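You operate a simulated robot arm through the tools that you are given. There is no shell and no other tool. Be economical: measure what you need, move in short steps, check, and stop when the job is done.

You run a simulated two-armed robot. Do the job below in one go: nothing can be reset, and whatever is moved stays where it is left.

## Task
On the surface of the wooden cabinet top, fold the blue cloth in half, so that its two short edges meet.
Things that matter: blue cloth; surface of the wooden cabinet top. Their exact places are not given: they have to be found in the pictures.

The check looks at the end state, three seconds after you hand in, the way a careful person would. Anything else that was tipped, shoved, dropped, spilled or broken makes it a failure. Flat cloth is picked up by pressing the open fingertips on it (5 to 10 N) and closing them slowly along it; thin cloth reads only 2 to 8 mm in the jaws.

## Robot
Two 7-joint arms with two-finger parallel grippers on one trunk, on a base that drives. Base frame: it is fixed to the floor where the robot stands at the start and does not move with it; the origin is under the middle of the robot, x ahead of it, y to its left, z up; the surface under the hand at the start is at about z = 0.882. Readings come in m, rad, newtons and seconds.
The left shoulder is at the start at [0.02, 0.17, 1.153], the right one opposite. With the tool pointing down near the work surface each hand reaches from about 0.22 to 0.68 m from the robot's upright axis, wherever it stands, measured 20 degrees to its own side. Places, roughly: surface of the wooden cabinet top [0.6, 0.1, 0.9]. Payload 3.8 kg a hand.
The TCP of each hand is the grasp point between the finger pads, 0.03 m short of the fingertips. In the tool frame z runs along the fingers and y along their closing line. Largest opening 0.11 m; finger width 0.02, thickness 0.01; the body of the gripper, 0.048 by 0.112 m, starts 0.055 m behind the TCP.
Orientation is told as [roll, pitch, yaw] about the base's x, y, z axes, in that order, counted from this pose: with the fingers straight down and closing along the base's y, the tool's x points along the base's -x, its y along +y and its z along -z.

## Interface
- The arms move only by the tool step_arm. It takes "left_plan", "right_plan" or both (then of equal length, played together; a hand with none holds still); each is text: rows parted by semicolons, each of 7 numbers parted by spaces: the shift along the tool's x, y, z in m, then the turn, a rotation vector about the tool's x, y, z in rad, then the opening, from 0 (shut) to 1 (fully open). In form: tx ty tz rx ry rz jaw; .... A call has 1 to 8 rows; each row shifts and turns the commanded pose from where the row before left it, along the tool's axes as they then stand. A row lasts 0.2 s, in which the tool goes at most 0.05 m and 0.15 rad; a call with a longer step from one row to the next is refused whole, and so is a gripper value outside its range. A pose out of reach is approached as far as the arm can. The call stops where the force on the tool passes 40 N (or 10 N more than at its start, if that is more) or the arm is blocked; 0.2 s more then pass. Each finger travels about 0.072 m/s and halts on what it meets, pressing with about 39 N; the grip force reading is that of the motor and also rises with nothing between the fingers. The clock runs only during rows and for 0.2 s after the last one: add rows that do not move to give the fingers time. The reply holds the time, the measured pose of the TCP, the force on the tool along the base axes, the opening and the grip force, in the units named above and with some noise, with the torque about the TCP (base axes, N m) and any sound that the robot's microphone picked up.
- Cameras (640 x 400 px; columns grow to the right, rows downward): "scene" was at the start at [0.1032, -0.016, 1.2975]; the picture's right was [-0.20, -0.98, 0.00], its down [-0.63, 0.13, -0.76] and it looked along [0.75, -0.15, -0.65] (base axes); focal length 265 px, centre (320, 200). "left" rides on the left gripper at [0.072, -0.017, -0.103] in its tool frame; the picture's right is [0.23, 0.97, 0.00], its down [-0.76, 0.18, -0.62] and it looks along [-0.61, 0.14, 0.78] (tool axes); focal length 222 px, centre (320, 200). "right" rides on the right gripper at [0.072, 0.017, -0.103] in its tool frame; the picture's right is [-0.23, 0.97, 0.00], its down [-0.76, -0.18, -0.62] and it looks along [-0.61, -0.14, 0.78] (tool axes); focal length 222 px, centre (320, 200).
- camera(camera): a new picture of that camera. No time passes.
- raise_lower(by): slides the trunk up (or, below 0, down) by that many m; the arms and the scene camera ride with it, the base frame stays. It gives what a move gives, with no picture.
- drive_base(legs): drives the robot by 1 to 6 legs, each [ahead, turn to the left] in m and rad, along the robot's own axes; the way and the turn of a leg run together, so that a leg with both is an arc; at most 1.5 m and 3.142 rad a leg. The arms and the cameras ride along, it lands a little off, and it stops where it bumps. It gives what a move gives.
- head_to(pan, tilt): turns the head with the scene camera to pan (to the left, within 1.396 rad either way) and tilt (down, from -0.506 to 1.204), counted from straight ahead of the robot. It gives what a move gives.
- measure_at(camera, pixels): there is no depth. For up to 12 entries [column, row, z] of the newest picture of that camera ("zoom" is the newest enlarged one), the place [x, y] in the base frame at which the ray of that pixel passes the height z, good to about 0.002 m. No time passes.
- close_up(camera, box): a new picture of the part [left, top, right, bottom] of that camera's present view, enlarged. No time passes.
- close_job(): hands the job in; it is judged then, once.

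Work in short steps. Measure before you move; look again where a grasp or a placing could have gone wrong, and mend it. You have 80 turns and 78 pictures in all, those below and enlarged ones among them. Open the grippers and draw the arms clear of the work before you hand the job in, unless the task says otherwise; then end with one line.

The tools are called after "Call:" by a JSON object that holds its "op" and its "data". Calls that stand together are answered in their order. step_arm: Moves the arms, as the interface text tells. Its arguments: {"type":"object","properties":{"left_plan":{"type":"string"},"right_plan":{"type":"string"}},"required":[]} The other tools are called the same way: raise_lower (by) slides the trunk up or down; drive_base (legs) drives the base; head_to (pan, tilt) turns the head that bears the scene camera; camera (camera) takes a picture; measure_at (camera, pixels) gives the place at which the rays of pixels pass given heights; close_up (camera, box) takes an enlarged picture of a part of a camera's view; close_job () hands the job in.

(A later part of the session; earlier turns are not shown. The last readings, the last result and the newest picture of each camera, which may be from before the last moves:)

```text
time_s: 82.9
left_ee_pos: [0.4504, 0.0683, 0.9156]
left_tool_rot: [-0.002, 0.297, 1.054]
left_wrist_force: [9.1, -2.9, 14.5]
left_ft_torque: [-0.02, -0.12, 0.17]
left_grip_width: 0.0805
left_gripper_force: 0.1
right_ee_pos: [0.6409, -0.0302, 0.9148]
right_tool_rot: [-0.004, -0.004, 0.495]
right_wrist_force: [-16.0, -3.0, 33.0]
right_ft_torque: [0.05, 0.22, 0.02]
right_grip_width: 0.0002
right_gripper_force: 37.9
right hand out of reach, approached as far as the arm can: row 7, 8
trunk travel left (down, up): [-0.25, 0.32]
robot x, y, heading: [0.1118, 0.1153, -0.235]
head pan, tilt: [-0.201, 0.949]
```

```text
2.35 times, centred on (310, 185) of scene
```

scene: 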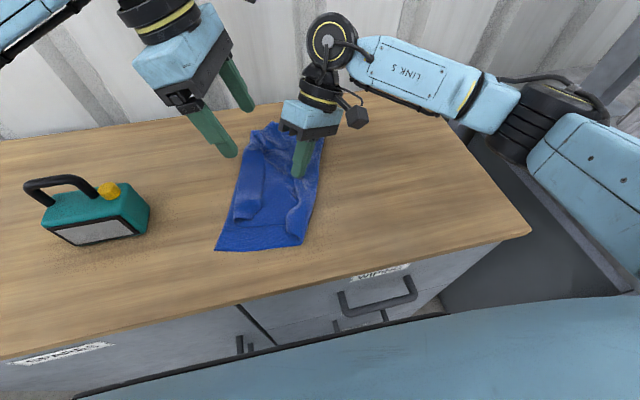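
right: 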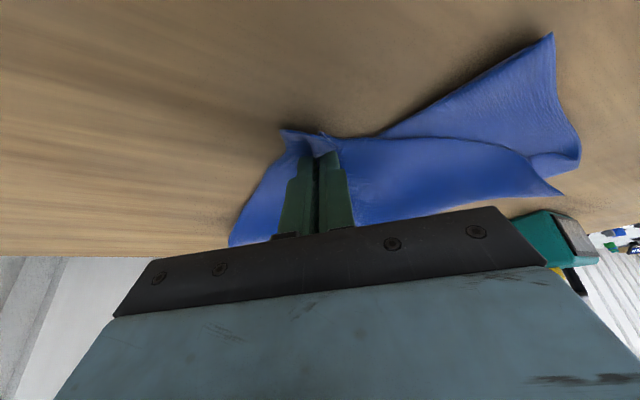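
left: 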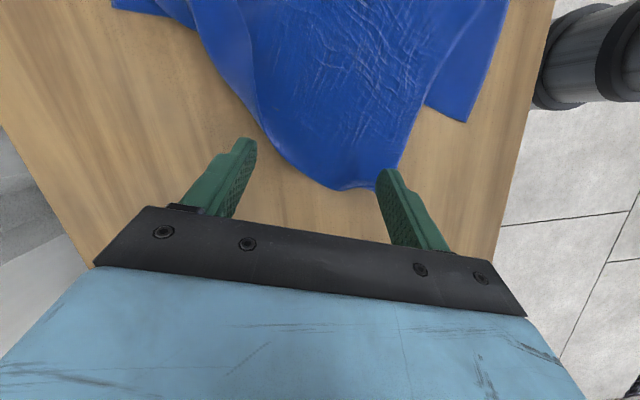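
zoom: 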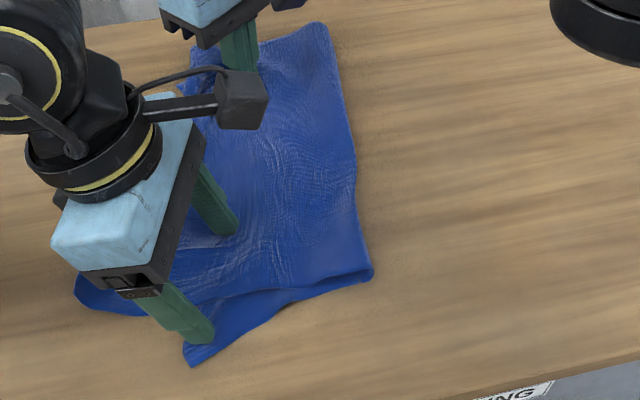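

The far part moved along with the flap. I lift the right hand away (and left) to see the state.

Call:
{"op": "step_arm", "data": {"right_plan": "0 0 -0.03 0 0 0 0; 0 0 -0.03 0 0 0 0; 0.04 -0.02 -0.01 0 0 0 0; 0.04 -0.02 0 0 0 0 0; 0.04 -0.02 0 0 0 0 0; 0.02 -0.04 0 0 0 0 0; 0 -0.04 0 0 0 0 0; 0 -0.04 0 0 0 0 0", "left_plan": "0 0 0 0 0 0 0.75; 0 0 0 0 0 0 0.75; 0.0089 0 -0.0287 0 0 0 0.75; 0.0089 0 -0.0287 0 0 0 0.75; -0.03 0 -0.03 0 0 0 0.75; -0.04 0 -0.02 0 0 0 0.75; -0.04 0 -0.02 0 0 0 0.75; -0.03 0 -0.01 0 0 0 0.75"}}

Call:
{"op": "close_up", "data": {"camera": "scene", "box": [210, 100, 410, 270]}}

```text
time_s: 84.7
left_ee_pos: [0.5316, 0.2051, 1.0061]
left_tool_rot: [0.0, 0.301, 1.053]
left_wrist_force: [-1.0, 0.1, 0.4]
left_ft_torque: [0.02, -0.01, 0.02]
left_grip_width: 0.0825
left_gripper_force: 0.0
right_ee_pos: [0.5668, -0.185, 0.981]
right_tool_rot: [-0.002, 0.0, 0.495]
right_wrist_force: [-0.8, 0.0, 0.0]
right_ft_torque: [0.03, -0.02, 0.02]
right_grip_width: 0.0003
right_gripper_force: 37.5
right hand out of reach, approached as far as the arm can: row 7, 8
trunk travel left (down, up): [-0.25, 0.32]
robot x, y, heading: [0.1083, 0.1135, -0.236]
head pan, tilt: [-0.201, 0.949]
```

```text
2.35 times, centred on (310, 185) of scene
```

zoom: 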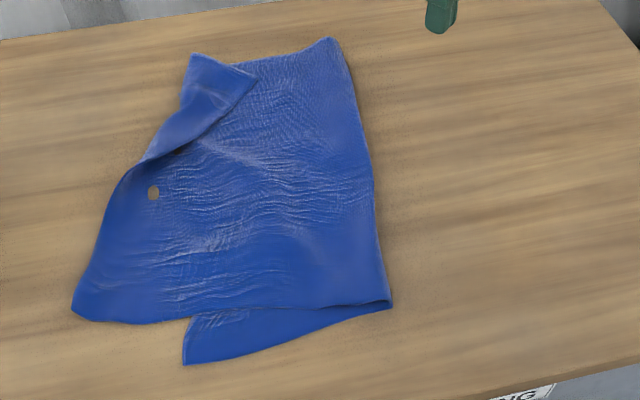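

B's flap is smaller now: corner at zoom (258,75), crease (140,160)-(192,55). I measure for another unroll, this time pinning with the right and dragging with the left hand.

Call:
{"op": "measure_at", "data": {"camera": "zoom", "pixels": [[258, 75, 0.892], [140, 160, 0.888], [192, 55, 0.89], [180, 150, 0.89], [330, 40, 0.886], [390, 303, 0.886], [184, 364, 0.884], [75, 312, 0.884], [330, 180, 0.888]]}}

```text
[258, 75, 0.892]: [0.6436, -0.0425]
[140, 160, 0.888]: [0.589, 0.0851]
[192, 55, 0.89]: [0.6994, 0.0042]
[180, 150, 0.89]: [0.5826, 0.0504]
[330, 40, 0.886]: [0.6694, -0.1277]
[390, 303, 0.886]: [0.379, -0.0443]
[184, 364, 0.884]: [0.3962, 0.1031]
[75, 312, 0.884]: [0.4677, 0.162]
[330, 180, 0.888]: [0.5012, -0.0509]
```

I set the right hand as a leaning pin near (0.51,-0.05), and bring the closed left fingertips over the B corner (0.648,-0.036).

Call:
{"op": "step_arm", "data": {"right_plan": "-0.0043 0.0437 0 0 0 0 0; -0.0043 0.0437 0 0 0 0 0; -0.0043 0.0437 0 0 0 0 0; 0 0 0 -0.15 0 0 0; 0 0 0 -0.15 0 0 0; 0 0 0 -0.15 0 0 0; 0 0 0 -0.05 0 0 0; 0 -0.0144 0.0264 0 0 0 0", "left_plan": "0.0228 -0.0367 0.0071 0 0 0 0; 0.0228 -0.0367 0.0071 0 0 0 0; 0.0228 -0.0367 0.0071 0 0 0 0; 0.0228 -0.0367 0.0071 0 0 0 0; 0.0228 -0.0367 0.0071 0 0 0 0; 0.0228 -0.0367 0.0071 0 0 0 0; -0.0089 0 0.0287 0 0 0 0; -0.0089 0 0.0287 0 0 0 0"}}

Call:
{"op": "step_arm", "data": {"right_plan": "0 -0.0144 0.0264 0 0 0 0; 0 -0.002 0.0035 0 0 0 0; 0 -0.0005 0.001 0 0 0 0; 0 0 0 0 0 0 0", "left_plan": "-0.0045 0 0.0143 0 0 0 0; -0.0018 0 0.0057 0 0 0 0; 0 0 0 0 0 0 0; 0 0 0 0 0 0 0"}}

Call:
{"op": "close_up", "data": {"camera": "scene", "box": [210, 100, 410, 270]}}

```text
time_s: 86.5
left_ee_pos: [0.6533, -0.0305, 0.9488]
left_tool_rot: [-0.003, 0.3, 1.055]
left_wrist_force: [0.0, 0.1, 0.0]
left_ft_torque: [0.03, -0.01, -0.01]
left_grip_width: 0.0
left_gripper_force: 37.6
right_ee_pos: [0.5161, -0.0638, 0.9487]
right_tool_rot: [0.503, 0.0, 0.493]
right_wrist_force: [0.0, 0.2, 0.5]
right_ft_torque: [-0.03, 0.0, 0.03]
right_grip_width: 0.0001
right_gripper_force: 38.2
trunk travel left (down, up): [-0.25, 0.32]
robot x, y, heading: [0.1081, 0.1123, -0.235]
head pan, tilt: [-0.201, 0.949]
```

```text
time_s: 87.5
left_ee_pos: [0.6529, -0.0291, 0.9284]
left_tool_rot: [0.001, 0.299, 1.057]
left_wrist_force: [0.2, -0.4, 0.6]
left_ft_torque: [-0.02, -0.01, 0.01]
left_grip_width: 0.0
left_gripper_force: 37.6
right_ee_pos: [0.5157, -0.0638, 0.9141]
right_tool_rot: [0.5, 0.0, 0.494]
right_wrist_force: [-0.5, -1.3, 2.0]
right_ft_torque: [-0.01, 0.02, 0.01]
right_grip_width: 0.0
right_gripper_force: 37.7
trunk travel left (down, up): [-0.25, 0.32]
robot x, y, heading: [0.1046, 0.116, -0.231]
head pan, tilt: [-0.201, 0.949]
```

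```text
2.35 times, centred on (310, 185) of scene
```

zoom: 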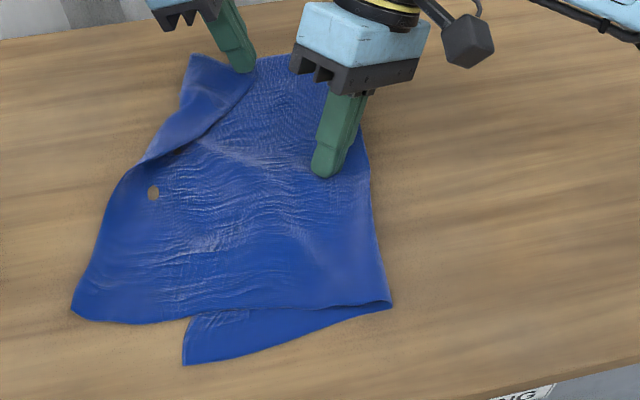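

Left tip is on B. I press both and, in the next call, drag left.

Call:
{"op": "step_arm", "data": {"right_plan": "0 -0.0005 0.001 0 0 0 0; 0 -0.0003 0.0005 0 0 0 0; 0 0 0 0 0 0 0", "left_plan": "-0.0027 0 0.0086 0 0 0 0; -0.0009 0 0.0029 0 0 0 0; 0 0 0 0 0 0 0"}}

```text
time_s: 88.3
left_ee_pos: [0.6518, -0.0281, 0.9173]
left_tool_rot: [-0.003, 0.299, 1.055]
left_wrist_force: [1.4, 0.0, 5.3]
left_ft_torque: [-0.03, -0.02, 0.02]
left_grip_width: 0.0
left_gripper_force: 38.0
right_ee_pos: [0.5147, -0.062, 0.9152]
right_tool_rot: [0.5, -0.002, 0.492]
right_wrist_force: [2.0, -3.0, 13.6]
right_ft_torque: [-0.06, 0.01, 0.02]
right_grip_width: 0.0
right_gripper_force: 37.5
trunk travel left (down, up): [-0.25, 0.32]
robot x, y, heading: [0.1046, 0.1123, -0.236]
head pan, tilt: [-0.201, 0.949]
```

Left 5.3 N, pin 13.6 N. I drag left about 11 cm with slight added pressure.

Call:
{"op": "step_arm", "data": {"left_plan": "-0.014 0 -0.0034 0 0 0 0; -0.014 0 -0.0038 0 0 0 0; -0.014 0 -0.0038 0 0 0 0; -0.014 0 -0.0038 0 0 0 0; -0.014 0 -0.0038 0 0 0 0; -0.014 0 -0.0040 0 0 0 0; -0.014 0 -0.0043 0 0 0 0; -0.014 0 -0.0043 0 0 0 0"}}

Call:
{"op": "close_up", "data": {"camera": "scene", "box": [210, 100, 410, 270]}}

```text
time_s: 90.1
left_ee_pos: [0.7071, 0.0715, 0.9157]
left_tool_rot: [-0.003, 0.301, 1.053]
left_wrist_force: [-7.4, -10.6, 25.4]
left_ft_torque: [-0.33, 0.31, 0.05]
left_grip_width: 0.0
left_gripper_force: 38.2
right_ee_pos: [0.514, -0.0625, 0.9136]
right_tool_rot: [0.499, -0.003, 0.496]
right_wrist_force: [6.4, 5.5, 12.3]
right_ft_torque: [0.16, -0.15, 0.01]
right_grip_width: 0.0
right_gripper_force: 37.4
trunk travel left (down, up): [-0.25, 0.32]
robot x, y, heading: [0.1062, 0.1119, -0.234]
head pan, tilt: [-0.201, 0.949]
```

```text
2.35 times, centred on (310, 185) of scene
```

zoom: 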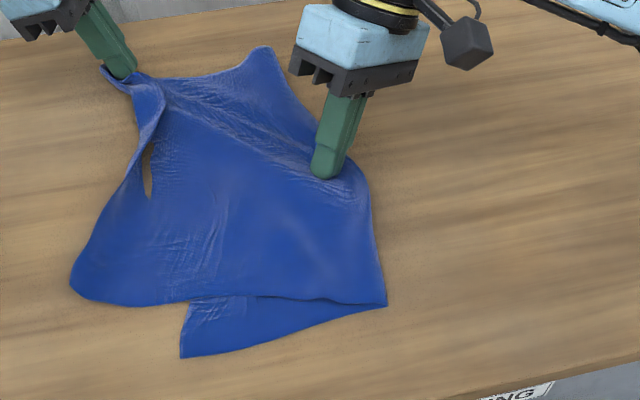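

B is stretched out to zoom (105,68); the short edge now runs fully unrolled from there to C (72,285). I lift the right pin first, then the left.

Call:
{"op": "step_arm", "data": {"right_plan": "0 0.0144 -0.0264 0 0 0 0; 0 0.0144 -0.0264 0 0 0 0; 0.03 -0.02 -0.011 0 0 0 0; 0.03 -0.03 -0.02 0 0 0 0; 0 -0.035 -0.02 0 0 0 0; 0 0 0 0 0 0 0; 0 0 0 0 0 0 0", "left_plan": "0 0 0 0 0 0 0; 0 0 0 0 0 0 0; 0 0 0 0 0 0 0; 0 0 0 0 0 0 0; 0.0089 0 -0.0287 0 0 0 0; 0.0089 0 -0.0287 0 0 0 0.3; 0.0089 0 -0.0287 0 0 0 0.3"}}

Call:
{"op": "close_up", "data": {"camera": "scene", "box": [190, 100, 390, 270]}}

```text
time_s: 91.7
left_ee_pos: [0.7093, 0.0731, 1.0003]
left_tool_rot: [0.001, 0.298, 1.056]
left_wrist_force: [0.6, 0.1, -0.9]
left_ft_torque: [0.02, 0.0, 0.01]
left_grip_width: 0.0329
left_gripper_force: 0.1
right_ee_pos: [0.5037, -0.1763, 0.9795]
right_tool_rot: [0.498, 0.003, 0.491]
right_wrist_force: [-0.5, -0.1, -0.7]
right_ft_torque: [0.02, 0.03, -0.03]
right_grip_width: 0.0
right_gripper_force: 38.0
right hand out of reach, approached as far as the arm can: row 5
trunk travel left (down, up): [-0.25, 0.32]
robot x, y, heading: [0.1097, 0.114, -0.232]
head pan, tilt: [-0.201, 0.949]
```

```text
2.35 times, centred on (290, 185) of scene
```

zoom: 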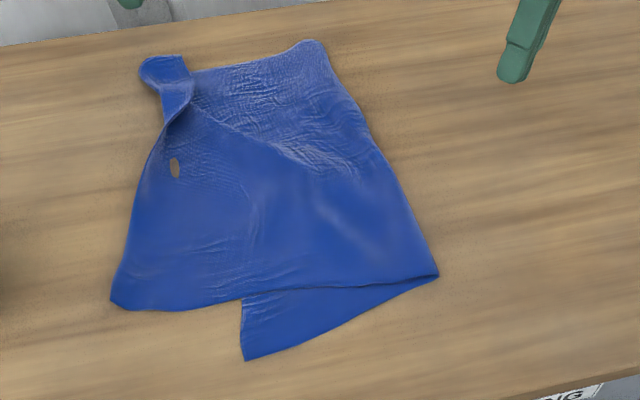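

Now BC lies unrolled: C (112,303), B (145,68); D at (245,360), fold ends (438,275) and (315,42). I measure all.

Call:
{"op": "measure_at", "data": {"camera": "zoom", "pixels": [[112, 303, 0.884], [245, 360, 0.884], [438, 275, 0.886], [315, 42, 0.886], [145, 68, 0.886], [190, 75, 0.886], [185, 57, 0.886], [243, 302, 0.884], [200, 130, 0.888]]}}

Call:
{"op": "camera", "data": {"camera": "left"}}

```text
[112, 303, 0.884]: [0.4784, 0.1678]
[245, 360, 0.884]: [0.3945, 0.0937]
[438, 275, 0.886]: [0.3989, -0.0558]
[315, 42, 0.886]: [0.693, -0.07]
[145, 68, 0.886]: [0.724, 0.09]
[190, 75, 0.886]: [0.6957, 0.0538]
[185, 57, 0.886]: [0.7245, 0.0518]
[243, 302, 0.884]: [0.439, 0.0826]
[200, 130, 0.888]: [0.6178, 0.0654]
```

```text
19 pictures are left
```

left: 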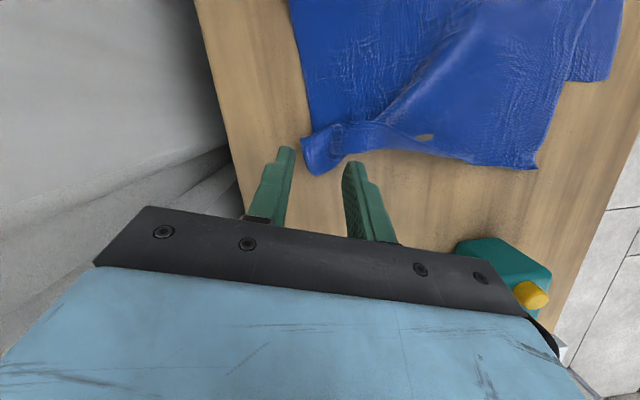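

The fold line is square, N(0.399,-0.056) to F(0.693,-0.070), exactly the short side long. Ideally C and D meet near (0.41,0.144), A and B near (0.70,0.13). First the right hand will pick the exposed D corner and pull it about 5 cm left.

Call:
{"op": "step_arm", "data": {"right_plan": "0 0 0 0.15 0 0 0.15; 0 0 0 0.15 0 0 0.33; 0 0 0 0.15 0 0 0.33; 0 0 0 0.05 0 0 0.33; -0.0053 0.043 0 0 0 0 0.33; -0.0053 0.043 0 0 0 0 0.33; -0.0053 0.043 0 0 0 0 0.33; -0.0053 0.043 0 0 0 0 0.33", "left_plan": "0 0 -0.03 0 0 0 0.33; 0 0 0 0 0 0 0.33; 0 0 0 0 0 0 0.33; 0 0 0 0 0 0 0.33; 0 0 0 0 0 0 0.33; 0 0 0 0 0 0 0.33; 0 0 0 0 0 0 0.33; 0 0 0 0 0 0 0.33"}}

Call:
{"op": "step_arm", "data": {"right_plan": "-0.0053 0.043 0 0 0 0 0.33; -0.0053 0.043 0 0 0 0 0.33; 0 0 0.03 0 0 0 0.33; 0 0 0.02 0 0 0 0.33; 0 0 0.006 0 0 0 0.33; 0 0 0 0 0 0 0.33"}}

Call:
{"op": "close_up", "data": {"camera": "scene", "box": [230, 170, 350, 270]}}

```text
time_s: 93.5
left_ee_pos: [0.7135, 0.0815, 1.0271]
left_tool_rot: [-0.001, 0.3, 1.056]
left_wrist_force: [-0.2, 0.0, 0.7]
left_ft_torque: [-0.02, 0.0, 0.02]
left_grip_width: 0.0363
left_gripper_force: 0.1
right_ee_pos: [0.4433, -0.0132, 0.9786]
right_tool_rot: [0.0, 0.001, 0.493]
right_wrist_force: [0.6, -0.1, 0.5]
right_ft_torque: [0.0, 0.03, -0.03]
right_grip_width: 0.0363
right_gripper_force: 0.1
trunk travel left (down, up): [-0.25, 0.32]
robot x, y, heading: [0.1094, 0.1144, -0.231]
head pan, tilt: [-0.201, 0.949]
```

```text
time_s: 94.9
left_ee_pos: [0.7131, 0.0799, 1.0284]
left_tool_rot: [0.0, 0.3, 1.055]
left_wrist_force: [1.2, 0.1, -0.2]
left_ft_torque: [0.0, -0.01, 0.01]
left_grip_width: 0.0361
left_gripper_force: 0.1
right_ee_pos: [0.4114, 0.0675, 0.9231]
right_tool_rot: [-0.002, 0.0, 0.493]
right_wrist_force: [-0.3, 0.0, -0.4]
right_ft_torque: [0.0, 0.02, -0.01]
right_grip_width: 0.0363
right_gripper_force: 0.1
trunk travel left (down, up): [-0.25, 0.32]
robot x, y, heading: [0.1074, 0.1149, -0.231]
head pan, tilt: [-0.201, 0.949]
```

```text
4.00 times, centred on (290, 220) of scene
```

zoom: 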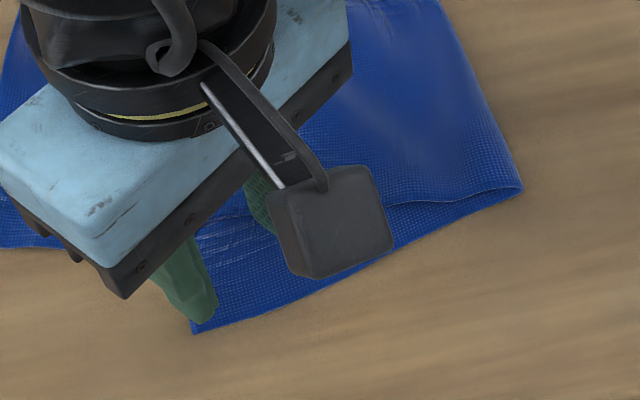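

The near finger is right at D's edge; I shift 8 mm inward, press and close in one go.

Call:
{"op": "step_arm", "data": {"right_plan": "0 -0.008 0.005 0 0 0 0.33; 0 0 0.0045 0 0 0 0.33; 0 0 0.0012 0 0 0 0.33; 0 0 0 0 0 0 0.27; 0 0 0 0 0 0 0.2; 0 0 0 0 0 0 0.12; 0 0 0 0 0 0 0.0; 0 0 0 0 0 0 0.0"}}

```text
time_s: 96.7
left_ee_pos: [0.7127, 0.0798, 1.0296]
left_tool_rot: [-0.001, 0.3, 1.057]
left_wrist_force: [0.4, 0.3, -0.5]
left_ft_torque: [0.01, 0.02, 0.01]
left_grip_width: 0.0361
left_gripper_force: 0.1
right_ee_pos: [0.4152, 0.0597, 0.9134]
right_tool_rot: [0.0, -0.005, 0.492]
right_wrist_force: [4.1, -4.5, 27.3]
right_ft_torque: [-0.16, -0.29, -0.01]
right_grip_width: 0.0
right_gripper_force: 37.2
trunk travel left (down, up): [-0.25, 0.32]
robot x, y, heading: [0.1058, 0.1129, -0.24]
head pan, tilt: [-0.201, 0.949]
```

No pinch, but the closed tips press D firmly (27 N), and dragging has worked well. I drag D left 5 cm by friction.

Call:
{"op": "step_arm", "data": {"right_plan": "0 0 -0.0006 0 0 0 0; -0.009 0.0094 0 0 0 0 0; -0.009 0.0094 0 0 0 0 0; -0.009 0.0094 0 0 0 0 0; -0.009 0.0094 0 0 0 0 0; 0 0 -0.03 0 0 0 0; 0.03 -0.02 -0.03 0 0 0 0; 0.03 -0.04 0 0 0 0 0"}}

Call:
{"op": "close_up", "data": {"camera": "scene", "box": [190, 100, 390, 270]}}

```text
time_s: 98.5
left_ee_pos: [0.7127, 0.0791, 1.0297]
left_tool_rot: [0.0, 0.299, 1.054]
left_wrist_force: [0.1, -0.4, -0.1]
left_ft_torque: [-0.01, -0.03, 0.04]
left_grip_width: 0.0362
left_gripper_force: 0.0
right_ee_pos: [0.4049, 0.0275, 0.9733]
right_tool_rot: [-0.001, -0.001, 0.493]
right_wrist_force: [-0.3, 0.3, 0.6]
right_ft_torque: [0.0, 0.0, 0.0]
right_grip_width: 0.0
right_gripper_force: 38.6
trunk travel left (down, up): [-0.25, 0.32]
robot x, y, heading: [0.1075, 0.1144, -0.233]
head pan, tilt: [-0.201, 0.949]
```

```text
2.35 times, centred on (290, 185) of scene
```

zoom: 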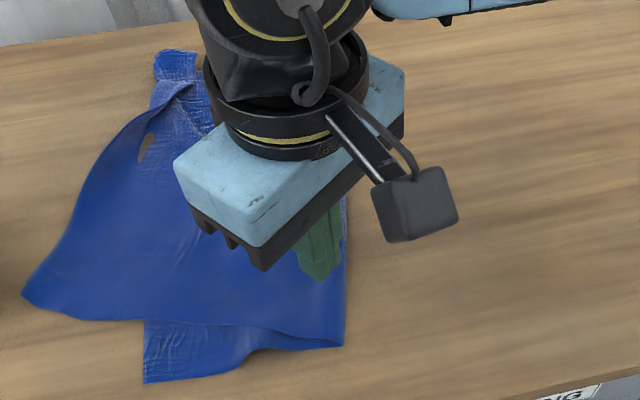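

The whole near side shifted left together, so C is now close to the toolbox. I move the right hand clear and measure, then will drag C (single layer on wood) right onto D.

Call:
{"op": "measure_at", "data": {"camera": "zoom", "pixels": [[22, 295, 0.884], [145, 382, 0.884], [343, 345, 0.886], [155, 65, 0.886], [145, 320, 0.884], [75, 200, 0.884]]}}

Call:
{"op": "step_arm", "data": {"right_plan": "0.02 -0.045 0 0 0 0 0; 0.02 -0.045 0 0 0 0 0; 0.01 -0.045 0 0 0 0 0; 0 -0.04 0 0 0 0 0"}}

Call:
{"op": "close_up", "data": {"camera": "scene", "box": [170, 100, 370, 270]}}

```text
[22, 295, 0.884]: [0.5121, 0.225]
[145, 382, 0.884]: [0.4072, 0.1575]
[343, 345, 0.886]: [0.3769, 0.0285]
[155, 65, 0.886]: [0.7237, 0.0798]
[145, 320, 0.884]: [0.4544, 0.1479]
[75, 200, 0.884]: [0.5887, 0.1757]
```

```text
time_s: 99.5
left_ee_pos: [0.7123, 0.0795, 1.0294]
left_tool_rot: [0.0, 0.3, 1.056]
left_wrist_force: [-0.3, 0.1, -0.6]
left_ft_torque: [0.03, -0.01, 0.02]
left_grip_width: 0.0365
left_gripper_force: 0.2
right_ee_pos: [0.4443, -0.1498, 0.9732]
right_tool_rot: [-0.002, 0.0, 0.493]
right_wrist_force: [0.4, -0.8, 0.8]
right_ft_torque: [0.01, 0.02, 0.0]
right_grip_width: 0.0
right_gripper_force: 37.5
trunk travel left (down, up): [-0.25, 0.32]
robot x, y, heading: [0.1073, 0.1111, -0.234]
head pan, tilt: [-0.201, 0.949]
```

```text
2.35 times, centred on (270, 185) of scene
```

zoom: 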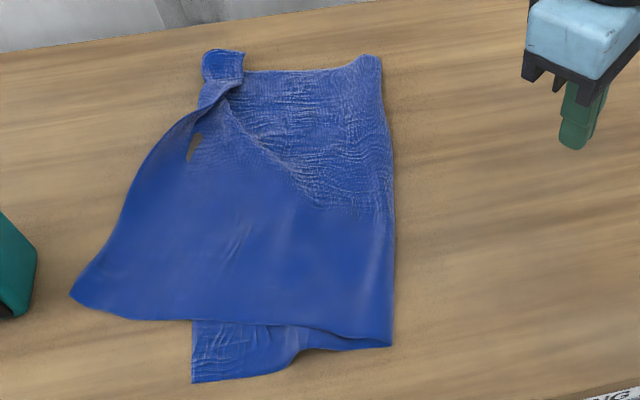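

C is at (0.512,0.225) with about 2 cm to the toolbox. I bring the closed left hand, leaned with its body to the right (away from the toolbox), over C.

Call:
{"op": "step_arm", "data": {"left_plan": "0 0.042 0 0 -0.125 0 0; 0 0.042 0 0 -0.125 0 0; 0 0.042 0 0 -0.125 0 0; 0.002 0.042 0 0 -0.125 0 0; 0.002 0.041 0 0 -0.125 0 0; 0.002 0.041 0 0 -0.125 0 0; 0.0204 0 0.0423 0 0 0 0; 0.0204 0 0.0423 0 0 0 0"}}

Call:
{"op": "close_up", "data": {"camera": "scene", "box": [170, 100, 370, 270]}}

```text
time_s: 101.3
left_ee_pos: [0.4914, 0.1999, 0.9369]
left_tool_rot: [-0.003, -0.452, 1.058]
left_wrist_force: [0.4, 0.1, -0.4]
left_ft_torque: [0.02, 0.02, 0.02]
left_grip_width: 0.0
left_gripper_force: 38.1
right_ee_pos: [0.4458, -0.1495, 0.9734]
right_tool_rot: [0.001, 0.001, 0.495]
right_wrist_force: [0.0, 1.2, 0.4]
right_ft_torque: [-0.02, -0.02, -0.04]
right_grip_width: 0.0
right_gripper_force: 38.0
trunk travel left (down, up): [-0.25, 0.32]
robot x, y, heading: [0.1073, 0.1155, -0.237]
head pan, tilt: [-0.201, 0.949]
```

```text
2.35 times, centred on (270, 185) of scene
```

zoom: 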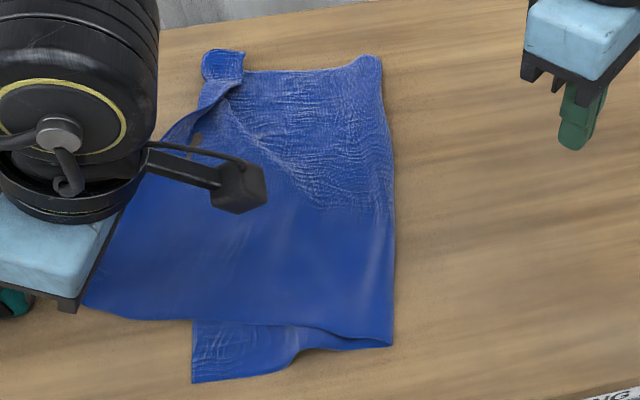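

I press on C and drag it right/near onto D (vector (-0.105,-0.068)).

Call:
{"op": "step_arm", "data": {"left_plan": "0.0074 0 0.0153 0 0 0 0; 0.0024 0 0.005 0 0 0 0; 0.0006 0 0.0012 0 0 0 0; 0.0199 0.0116 -0.0096 0 0 0 0; 0.0199 0.0116 -0.0096 0 0 0 0; 0.0199 0.0116 -0.0096 0 0 0 0; 0.0199 0.0116 -0.0096 0 0 0 0; 0.0199 0.0116 -0.0096 0 0 0 0"}}

Call:
{"op": "close_up", "data": {"camera": "scene", "box": [170, 100, 370, 270]}}

```text
time_s: 102.6
left_ee_pos: [0.4468, 0.1683, 0.9151]
left_tool_rot: [-0.01, -0.453, 1.061]
left_wrist_force: [-1.8, 0.3, 11.6]
left_ft_torque: [0.02, 0.07, 0.01]
left_grip_width: 0.0
left_gripper_force: 37.7
right_ee_pos: [0.444, -0.1493, 0.9739]
right_tool_rot: [-0.001, 0.001, 0.492]
right_wrist_force: [0.6, 0.0, -0.7]
right_ft_torque: [0.03, 0.01, -0.02]
right_grip_width: 0.0002
right_gripper_force: 37.9
trunk travel left (down, up): [-0.25, 0.32]
robot x, y, heading: [0.1055, 0.1131, -0.232]
head pan, tilt: [-0.201, 0.949]
stopped in row 6 (left hand): the force on the tool passed its limit at 42 N (the readings are from after the stop); the commanded pose is now the measured one
```

```text
2.35 times, centred on (270, 185) of scene
```

zoom: 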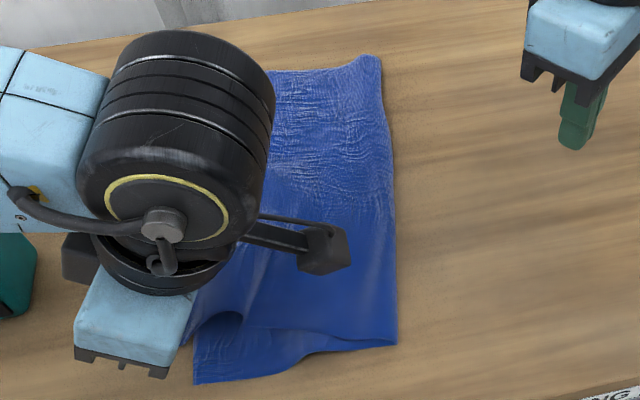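

C moved about halfway before a force stop. I continue with slightly less pressure, then lift and look.

Call:
{"op": "step_arm", "data": {"left_plan": "0.011 0.0069 -0.0058 0 0 0 0; 0.011 0.0069 -0.0055 0 0 0 0; 0.011 0.0069 -0.0055 0 0 0 0; 0.011 0.0069 -0.0055 0 0 0 0; 0.011 0.0069 -0.0055 0 0 0 0; -0.013 0 -0.027 0 0 0 0; -0.013 0 -0.027 0 0 0 0; -0.03 0.01 -0.03 0 0 0 0"}}

Call:
{"op": "step_arm", "data": {"left_plan": "-0.045 0 -0.01 0 0 0 0; -0.045 0 -0.01 0 0 0 0; -0.045 0 -0.01 0 0 0 0; -0.045 0 -0.01 0 0 0 0"}}

Call:
{"op": "close_up", "data": {"camera": "scene", "box": [170, 100, 370, 270]}}

```text
time_s: 104.4
left_ee_pos: [0.3841, 0.1479, 1.0134]
left_tool_rot: [-0.007, -0.453, 1.06]
left_wrist_force: [-0.5, 0.6, 0.4]
left_ft_torque: [-0.01, -0.02, 0.02]
left_grip_width: 0.0
left_gripper_force: 37.8
right_ee_pos: [0.444, -0.1482, 0.9725]
right_tool_rot: [-0.001, 0.001, 0.493]
right_wrist_force: [-0.2, 0.1, -0.3]
right_ft_torque: [0.01, 0.02, -0.02]
right_grip_width: 0.0
right_gripper_force: 37.5
trunk travel left (down, up): [-0.25, 0.32]
robot x, y, heading: [0.1051, 0.1142, -0.232]
head pan, tilt: [-0.201, 0.949]
```

```text
time_s: 105.4
left_ee_pos: [0.4546, 0.2754, 1.1299]
left_tool_rot: [-0.009, -0.452, 1.06]
left_wrist_force: [0.3, -0.1, 0.1]
left_ft_torque: [-0.01, 0.03, 0.0]
left_grip_width: 0.0
left_gripper_force: 37.8
right_ee_pos: [0.443, -0.1492, 0.9738]
right_tool_rot: [-0.002, 0.001, 0.494]
right_wrist_force: [0.5, -0.8, -0.3]
right_ft_torque: [-0.04, -0.01, 0.0]
right_grip_width: 0.0002
right_gripper_force: 37.8
trunk travel left (down, up): [-0.25, 0.32]
robot x, y, heading: [0.1071, 0.1136, -0.236]
head pan, tilt: [-0.201, 0.949]
```

```text
2.35 times, centred on (270, 185) of scene
```

zoom: 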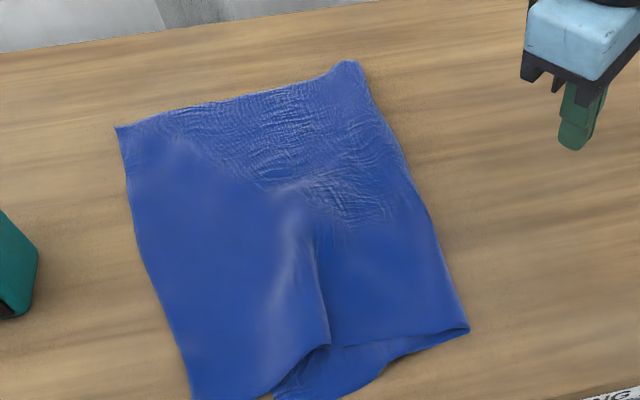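

Much better: the top layer is flat with B at (117,128). I look at the near part.

Call:
{"op": "close_up", "data": {"camera": "scene", "box": [170, 120, 380, 300]}}

Call:
{"op": "measure_at", "data": {"camera": "zoom", "pixels": [[117, 128, 0.884]]}}

```text
2.22 times, centred on (275, 210) of scene
```

zoom: 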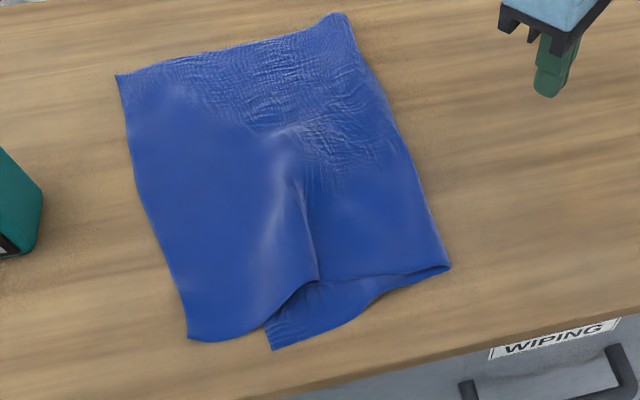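

```text
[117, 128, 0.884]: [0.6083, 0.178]
```

Call:
{"op": "measure_at", "data": {"camera": "zoom", "pixels": [[188, 338, 0.884], [272, 349, 0.884], [449, 266, 0.886], [340, 15, 0.886], [117, 75, 0.884], [264, 325, 0.884], [318, 280, 0.886], [360, 315, 0.884]]}}

```text
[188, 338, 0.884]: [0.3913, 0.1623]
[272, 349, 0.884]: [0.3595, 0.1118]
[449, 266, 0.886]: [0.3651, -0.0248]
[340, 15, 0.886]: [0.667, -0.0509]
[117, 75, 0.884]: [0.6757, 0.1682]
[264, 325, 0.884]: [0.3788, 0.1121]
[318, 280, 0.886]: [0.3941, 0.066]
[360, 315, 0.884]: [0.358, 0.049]
```

C and B are already near the ideal (N–C 0.19, F–B 0.22), so only D must come ~6 cm left. I pin near N with the right hand and drag the exposed D with the left; first positioning both.

Call:
{"op": "step_arm", "data": {"left_plan": "0.0448 -0.002 0.0061 0 0.15 0 0; 0.0433 -0.002 0.0128 0 0.15 0 0; 0.0409 -0.002 0.0191 0 0.15 0 0; 0.0376 -0.002 0.025 0 0.15 0 0; 0.0335 -0.002 0.0303 0 0.15 0 0; -0.0103 0 0.0334 0 0 0 0; -0.0089 0 0.0287 0 0 0 0", "right_plan": "-0.0063 0.048 0 0 0 0 0; -0.0063 0.048 0 0 0 0 0; -0.0063 0.048 0 0 0 0 0; 0 0 0 -0.15 0 0 0; 0 0 0 -0.15 0 0 0; 0 0 0 -0.15 0 0 0; 0 0 0 -0.05 0 0 0"}}

Call:
{"op": "step_arm", "data": {"right_plan": "0 -0.0144 0.0264 0 0 0 0; 0 -0.0115 0.0211 0 0 0 0; 0 -0.0012 0.0022 0 0 0 0; 0 -0.0005 0.001 0 0 0 0"}}

Call:
{"op": "close_up", "data": {"camera": "scene", "box": [170, 120, 380, 300]}}

```text
time_s: 107.0
left_ee_pos: [0.3722, 0.107, 0.9397]
left_tool_rot: [-0.006, 0.296, 1.055]
left_wrist_force: [-0.3, 0.5, -0.6]
left_ft_torque: [0.0, -0.02, 0.03]
left_grip_width: 0.0001
left_gripper_force: 37.8
right_ee_pos: [0.3928, -0.0125, 0.9746]
right_tool_rot: [0.502, -0.001, 0.494]
right_wrist_force: [-0.2, -0.6, 0.0]
right_ft_torque: [-0.02, -0.01, -0.02]
right_grip_width: 0.0
right_gripper_force: 37.5
trunk travel left (down, up): [-0.25, 0.32]
robot x, y, heading: [0.1071, 0.1155, -0.237]
head pan, tilt: [-0.201, 0.949]
```

```text
time_s: 108.0
left_ee_pos: [0.3735, 0.1063, 0.9396]
left_tool_rot: [-0.008, 0.297, 1.056]
left_wrist_force: [-0.3, -1.0, 0.1]
left_ft_torque: [-0.04, -0.06, 0.02]
left_grip_width: 0.0
left_gripper_force: 37.5
right_ee_pos: [0.3936, -0.0144, 0.9169]
right_tool_rot: [0.498, -0.001, 0.494]
right_wrist_force: [1.5, 0.5, 0.0]
right_ft_torque: [-0.03, -0.02, 0.0]
right_grip_width: 0.0
right_gripper_force: 38.0
trunk travel left (down, up): [-0.25, 0.32]
robot x, y, heading: [0.1054, 0.1182, -0.231]
head pan, tilt: [-0.201, 0.949]
```

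```text
2.22 times, centred on (275, 210) of scene
```

zoom: 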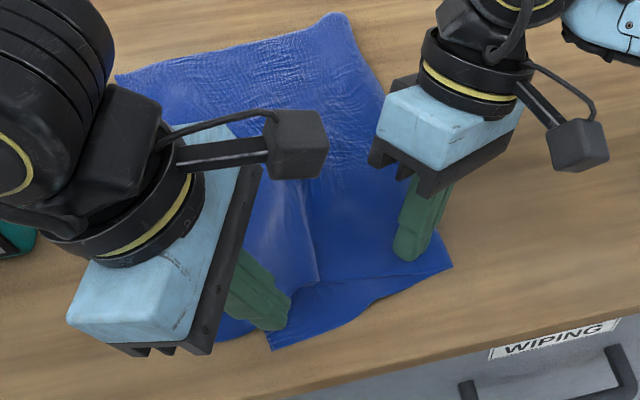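

Tips are in place over D and N. I press both and drag D left ~6 cm.

Call:
{"op": "step_arm", "data": {"left_plan": "-0.0044 0 0.0143 0 0 0 0; -0.0021 0 0.0067 0 0 0 0; -0.0009 0 0.0028 0 0 0 0; -0.0122 0.002 -0.0038 0 0 0 0; -0.0122 0.002 -0.0038 0 0 0 0; -0.0122 0.002 -0.0038 0 0 0 0; -0.0122 0.002 -0.0038 0 0 0 0; -0.0122 0.002 -0.0038 0 0 0 0", "right_plan": "0 -0.0008 0.0014 0 0 0 0; 0 -0.0008 0.0014 0 0 0 0; 0 -0.0003 0.0006 0 0 0 0; 0 0 0 0 0 0 0; 0 0 0 0 0 0 0; 0 0 0 0 0 0 0; 0 0 0 0 0 0 0; 0 0 0 0 0 0 0"}}

Call:
{"op": "close_up", "data": {"camera": "scene", "box": [170, 120, 380, 300]}}

```text
time_s: 109.7
left_ee_pos: [0.3929, 0.1586, 0.9145]
left_tool_rot: [-0.006, 0.297, 1.054]
left_wrist_force: [0.6, 1.3, 5.5]
left_ft_torque: [0.02, -0.05, 0.03]
left_grip_width: 0.0001
left_gripper_force: 37.8
right_ee_pos: [0.3939, -0.0121, 0.9142]
right_tool_rot: [0.501, -0.008, 0.494]
right_wrist_force: [-3.2, -0.1, 10.5]
right_ft_torque: [0.05, 0.15, 0.0]
right_grip_width: 0.0
right_gripper_force: 37.6
trunk travel left (down, up): [-0.25, 0.32]
robot x, y, heading: [0.1068, 0.1141, -0.236]
head pan, tilt: [-0.201, 0.949]
stopped in row 8 (right hand): the force on the tool passed its limit at 40 N (the readings are from after the stop); the commanded pose is now the measured one
```

```text
2.22 times, centred on (275, 210) of scene
```

zoom: 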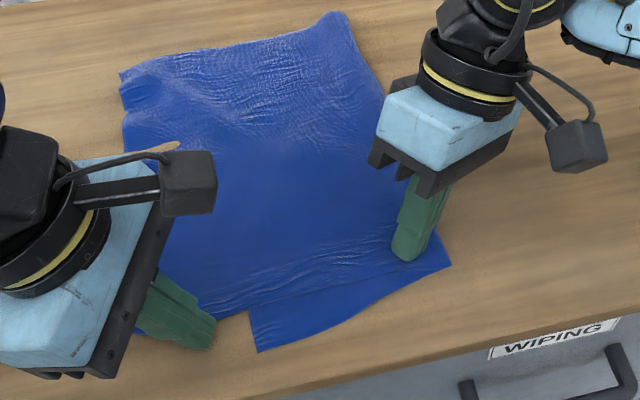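

D moved only a little while the top layer became flat. I lift both hands clear and look.

Call:
{"op": "step_arm", "data": {"right_plan": "0 0.0144 -0.0264 0 0 0 0; 0 0.0144 -0.0264 0 0 0 0; 0.01 -0.04 -0.02 0 0 0 0; 0 -0.04 -0.02 0 0 0 0", "left_plan": "0 0 0 0 0 0 0; 0 0 0 0 0 0 0; 0.0089 0 -0.0287 0 0 0 0; -0.03 0.02 -0.035 0 0 0 0"}}

Call:
{"op": "step_arm", "data": {"left_plan": "-0.04 0.01 -0.025 0 0 0 0; -0.04 0.01 -0.025 0 0 0 0; -0.03 0 -0.02 0 0 0 0"}}

Call:
{"op": "close_up", "data": {"camera": "scene", "box": [170, 120, 380, 300]}}

```text
refused: row 4 steps farther than a row can; nothing moved
```

```text
time_s: 110.5
left_ee_pos: [0.4354, 0.2768, 0.9492]
left_tool_rot: [-0.009, 0.296, 1.054]
left_wrist_force: [-0.3, 0.0, 0.3]
left_ft_torque: [0.0, 0.01, 0.02]
left_grip_width: 0.0
left_gripper_force: 37.1
right_ee_pos: [0.3931, -0.012, 0.9155]
right_tool_rot: [0.5, -0.007, 0.493]
right_wrist_force: [-1.8, -0.4, 18.3]
right_ft_torque: [0.09, 0.18, 0.01]
right_grip_width: 0.0
right_gripper_force: 37.8
trunk travel left (down, up): [-0.25, 0.32]
robot x, y, heading: [0.1082, 0.1143, -0.242]
head pan, tilt: [-0.201, 0.949]
```

```text
2.22 times, centred on (275, 210) of scene
```

zoom: 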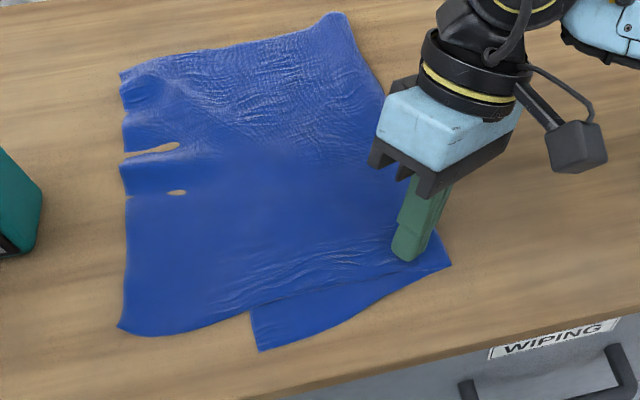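

C is now ~7 cm left of D. I'll pin D with the right hand and drag C onto it with the left; first measure and place the pin.

Call:
{"op": "measure_at", "data": {"camera": "zoom", "pixels": [[118, 328, 0.884], [258, 350, 0.884], [250, 312, 0.884], [449, 265, 0.886], [122, 72, 0.884], [125, 200, 0.884]]}}

Call:
{"op": "step_arm", "data": {"right_plan": "0 0.0096 -0.0176 0 0 0 0; -0.0083 0.035 0.019 0 0 0 0; -0.0083 0.035 0.019 0 0 0 0; 0 -0.0096 0.0176 0 0 0 0; 0 -0.001 0.0018 0 0 0 0; 0 -0.0006 0.001 0 0 0 0"}}

```text
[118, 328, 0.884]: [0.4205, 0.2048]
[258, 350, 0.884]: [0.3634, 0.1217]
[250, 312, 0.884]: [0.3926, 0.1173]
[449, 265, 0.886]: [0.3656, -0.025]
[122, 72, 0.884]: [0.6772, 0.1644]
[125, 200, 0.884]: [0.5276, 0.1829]
```

```text
time_s: 112.0
left_ee_pos: [0.4361, 0.2754, 0.9495]
left_tool_rot: [-0.005, 0.296, 1.056]
left_wrist_force: [-0.3, -0.4, -0.2]
left_ft_torque: [-0.02, -0.03, -0.02]
left_grip_width: 0.0
left_gripper_force: 38.0
right_ee_pos: [0.3713, 0.0673, 0.9143]
right_tool_rot: [0.503, -0.014, 0.491]
right_wrist_force: [-1.9, -1.4, 10.9]
right_ft_torque: [0.0, 0.09, 0.03]
right_grip_width: 0.0002
right_gripper_force: 37.6
trunk travel left (down, up): [-0.25, 0.32]
robot x, y, heading: [0.107, 0.1097, -0.234]
head pan, tilt: [-0.201, 0.949]
stopped in row 6 (right hand): the force on the tool passed its limit at 41 N (the readings are from after the stop); the commanded pose is now the measured one
```

D is pinned. I move the left tip onto C's edge at about (0.448,0.189), press and drag it ~8 cm toward D.

Call:
{"op": "step_arm", "data": {"left_plan": "0.0287 -0.026 0.0089 0 0 0 0; 0.0287 -0.026 0.0089 0 0 0 0; -0.0095 0 0.0306 0 0 0 0; -0.0009 0 0.0029 0 0 0 0; 0.0201 0.0018 0.0062 0 0 0 0; 0.0201 0.0018 0.0059 0 0 0 0; 0.0201 0.0018 0.0059 0 0 0 0; 0.0201 0.0018 0.0059 0 0 0 0"}}

Call:
{"op": "close_up", "data": {"camera": "scene", "box": [170, 120, 380, 300]}}

```text
time_s: 113.8
left_ee_pos: [0.4017, 0.1294, 0.9149]
left_tool_rot: [-0.007, 0.295, 1.056]
left_wrist_force: [0.7, -0.5, 1.2]
left_ft_torque: [0.04, 0.03, 0.0]
left_grip_width: 0.0
left_gripper_force: 38.0
right_ee_pos: [0.3725, 0.0661, 0.9139]
right_tool_rot: [0.503, -0.014, 0.493]
right_wrist_force: [0.2, -1.8, 24.4]
right_ft_torque: [-0.02, 0.14, 0.06]
right_grip_width: 0.0
right_gripper_force: 37.6
trunk travel left (down, up): [-0.25, 0.32]
robot x, y, heading: [0.1073, 0.1103, -0.234]
head pan, tilt: [-0.201, 0.949]
```

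```text
2.22 times, centred on (275, 210) of scene
```

zoom: 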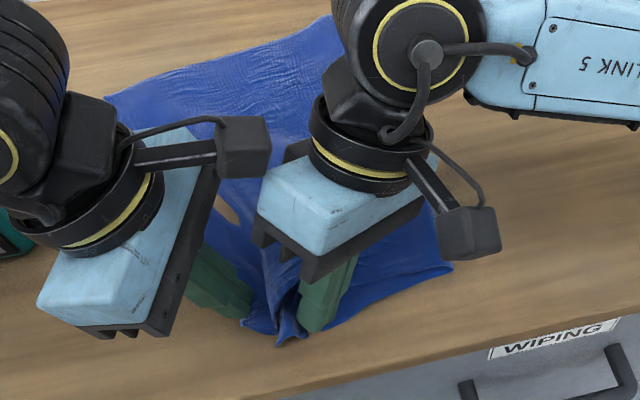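

C has reached D's spot. I lift both hands straight up, draw them apart, and look.

Call:
{"op": "step_arm", "data": {"left_plan": "0.0104 0 -0.0335 0 0 0 0; 0.0104 0 -0.0335 0 0 0 0; 0.0104 0 -0.0335 0 0 0 0; -0.02 0.02 -0.03 0 0 0 0; -0.03 0.02 -0.02 0 0 0 0; -0.03 0.02 -0.02 0 0 0 0; -0.03 0 -0.02 0 0 0 0; 0 0 0 0 0 0 0.5", "right_plan": "0 0.0144 -0.0264 0 0 0 0; 0 0.0144 -0.0264 0 0 0 0; 0 0.0144 -0.0264 0 0 0 0; 0.01 -0.035 -0.02 0 0 0 0; 0.01 -0.035 -0.02 0 0 0 0; 0.01 -0.035 -0.02 0 0 0 0; 0.01 -0.035 -0.02 0 0 0 0.3; 0 -0.03 -0.01 0 0 0 0.5"}}

Call:
{"op": "close_up", "data": {"camera": "scene", "box": [170, 120, 380, 300]}}

```text
time_s: 115.6
left_ee_pos: [0.4157, 0.2727, 1.0729]
left_tool_rot: [-0.005, 0.294, 1.057]
left_wrist_force: [0.5, -0.6, 0.7]
left_ft_torque: [0.02, 0.01, 0.03]
left_grip_width: 0.0536
left_gripper_force: 0.2
right_ee_pos: [0.4258, -0.1238, 0.9992]
right_tool_rot: [0.503, -0.01, 0.491]
right_wrist_force: [0.0, 0.5, -0.3]
right_ft_torque: [-0.02, -0.01, 0.02]
right_grip_width: 0.0551
right_gripper_force: 0.1
trunk travel left (down, up): [-0.25, 0.32]
robot x, y, heading: [0.1066, 0.1129, -0.236]
head pan, tilt: [-0.201, 0.949]
```

```text
2.22 times, centred on (275, 210) of scene
5 turns are left
```

zoom: 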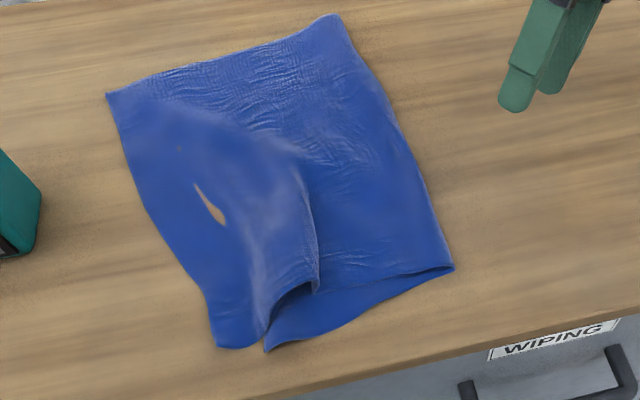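

C springs back to ~3–4 cm short of D with a wrinkle. I make one more attempt: pin the exposed bottom edge nearer N with the right hand, drag C with overshoot, then lift the left first, and look.

Call:
{"op": "step_arm", "data": {"left_plan": "0.0385 -0.0157 0.0119 0 0 0 0; 0.0385 -0.0157 0.0119 0 0 0 0; 0.0385 -0.0157 0.0119 0 0 0 0; -0.0115 0 0.0372 0 0 0 0; -0.0115 0 0.0372 0 0 0 0; -0.0115 0 0.0372 0 0 0 0; -0.0115 0 0.0372 0 0 0 0; -0.0006 0 0.0019 0 0 0 0", "right_plan": "-0.0053 0.0352 0.0192 0 0 0 0; -0.0053 0.0352 0.0192 0 0 0 0; -0.0053 0.0352 0.0192 0 0 0 0; -0.0053 0.0352 0.0192 0 0 0 0; 0 -0.013 0.0238 0 0 0 0; 0 -0.013 0.0238 0 0 0 0; 0 -0.013 0.0238 0 0 0 0; 0 -0.0015 0.0028 0 0 0 0"}}

Call:
{"op": "step_arm", "data": {"left_plan": "0.0155 0.0009 0.0050 0 0 0 0; 0.0155 0.0009 0.0048 0 0 0 0; 0.0155 0.0009 0.0048 0 0 0 0; 0.0155 0.0009 0.0048 0 0 0 0; 0.0104 0 -0.0335 0 0 0 0; 0.0104 0 -0.0335 0 0 0 0; 0.0104 0 -0.0335 0 0 0 0; -0.03 0.01 -0.03 0 0 0 0"}}

Call:
{"op": "step_arm", "data": {"left_plan": "-0.03 0.02 -0.02 0 0 0 0; -0.04 0.01 -0.02 0 0 0 0; -0.03 0 -0.02 0 0 0 0.5; 0 0 0 0 0 0 0.5; 0 0 0 0 0 0 0.5; 0 0 0 0 0 0 0.5; 0 0 0 0 0 0 0.5", "right_plan": "0 0.0144 -0.0264 0 0 0 0; 0 0.0144 -0.0264 0 0 0 0; 0 0.0144 -0.0264 0 0 0 0; 0.01 -0.035 -0.02 0 0 0 0; 0.01 -0.035 -0.02 0 0 0 0; 0.01 -0.035 -0.02 0 0 0 0.3; 0.01 -0.035 -0.02 0 0 0 0.5"}}

Call:
{"op": "close_up", "data": {"camera": "scene", "box": [170, 120, 380, 300]}}

```text
time_s: 117.4
left_ee_pos: [0.3969, 0.144, 0.9154]
left_tool_rot: [-0.005, 0.295, 1.054]
left_wrist_force: [0.9, -0.2, 0.1]
left_ft_torque: [0.02, -0.01, 0.0]
left_grip_width: 0.0
left_gripper_force: 37.4
right_ee_pos: [0.3696, 0.0287, 0.9157]
right_tool_rot: [0.501, -0.013, 0.49]
right_wrist_force: [-0.5, -0.3, 0.0]
right_ft_torque: [0.01, 0.04, 0.0]
right_grip_width: 0.0003
right_gripper_force: 37.3
trunk travel left (down, up): [-0.25, 0.32]
robot x, y, heading: [0.1067, 0.114, -0.238]
head pan, tilt: [-0.201, 0.949]
```

```text
time_s: 119.2
left_ee_pos: [0.3719, 0.1286, 1.0394]
left_tool_rot: [-0.008, 0.298, 1.056]
left_wrist_force: [0.2, 0.6, 0.1]
left_ft_torque: [-0.03, -0.04, 0.02]
left_grip_width: 0.0002
left_gripper_force: 37.7
right_ee_pos: [0.3697, 0.0298, 0.9164]
right_tool_rot: [0.501, -0.012, 0.492]
right_wrist_force: [-0.7, -0.1, -0.1]
right_ft_torque: [-0.01, 0.0, -0.01]
right_grip_width: 0.0003
right_gripper_force: 37.6
trunk travel left (down, up): [-0.25, 0.32]
robot x, y, heading: [0.1065, 0.1157, -0.233]
head pan, tilt: [-0.201, 0.949]
```

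```text
time_s: 120.8
left_ee_pos: [0.4024, 0.2423, 1.0675]
left_tool_rot: [-0.004, 0.294, 1.055]
left_wrist_force: [-0.4, -0.2, 0.0]
left_ft_torque: [0.0, 0.0, 0.02]
left_grip_width: 0.0549
left_gripper_force: 0.1
right_ee_pos: [0.4112, -0.1312, 1.0105]
right_tool_rot: [0.501, -0.013, 0.492]
right_wrist_force: [-0.4, -0.3, 0.4]
right_ft_torque: [0.01, -0.01, 0.0]
right_grip_width: 0.055
right_gripper_force: 0.0
trunk travel left (down, up): [-0.25, 0.32]
robot x, y, heading: [0.1058, 0.1136, -0.236]
head pan, tilt: [-0.201, 0.949]
```

```text
2.22 times, centred on (275, 210) of scene
4 turns are left
```

zoom: 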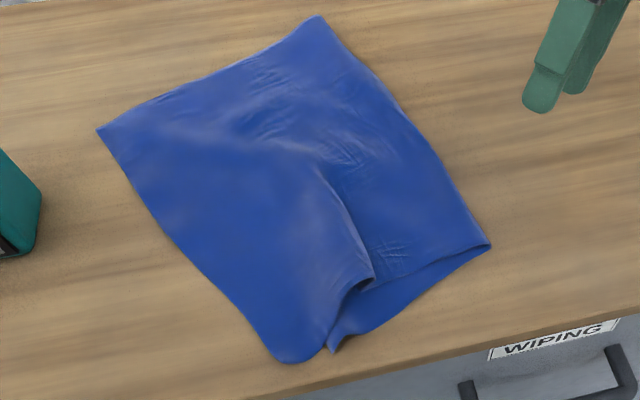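

Gap is still ~3 cm (C (275,360), D (332,350)); the pin hadn't really touched. I measure for one last, better-pinned nudge.

Call:
{"op": "measure_at", "data": {"camera": "zoom", "pixels": [[275, 360, 0.884], [332, 350, 0.884], [290, 335, 0.886], [390, 310, 0.884], [490, 243, 0.886], [97, 130, 0.884], [318, 17, 0.886]]}}

```text
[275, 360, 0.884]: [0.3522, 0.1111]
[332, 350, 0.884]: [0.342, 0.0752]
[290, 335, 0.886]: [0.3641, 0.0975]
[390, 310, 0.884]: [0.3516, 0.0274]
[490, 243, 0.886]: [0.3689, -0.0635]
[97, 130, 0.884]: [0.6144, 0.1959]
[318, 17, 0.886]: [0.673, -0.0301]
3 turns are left
```

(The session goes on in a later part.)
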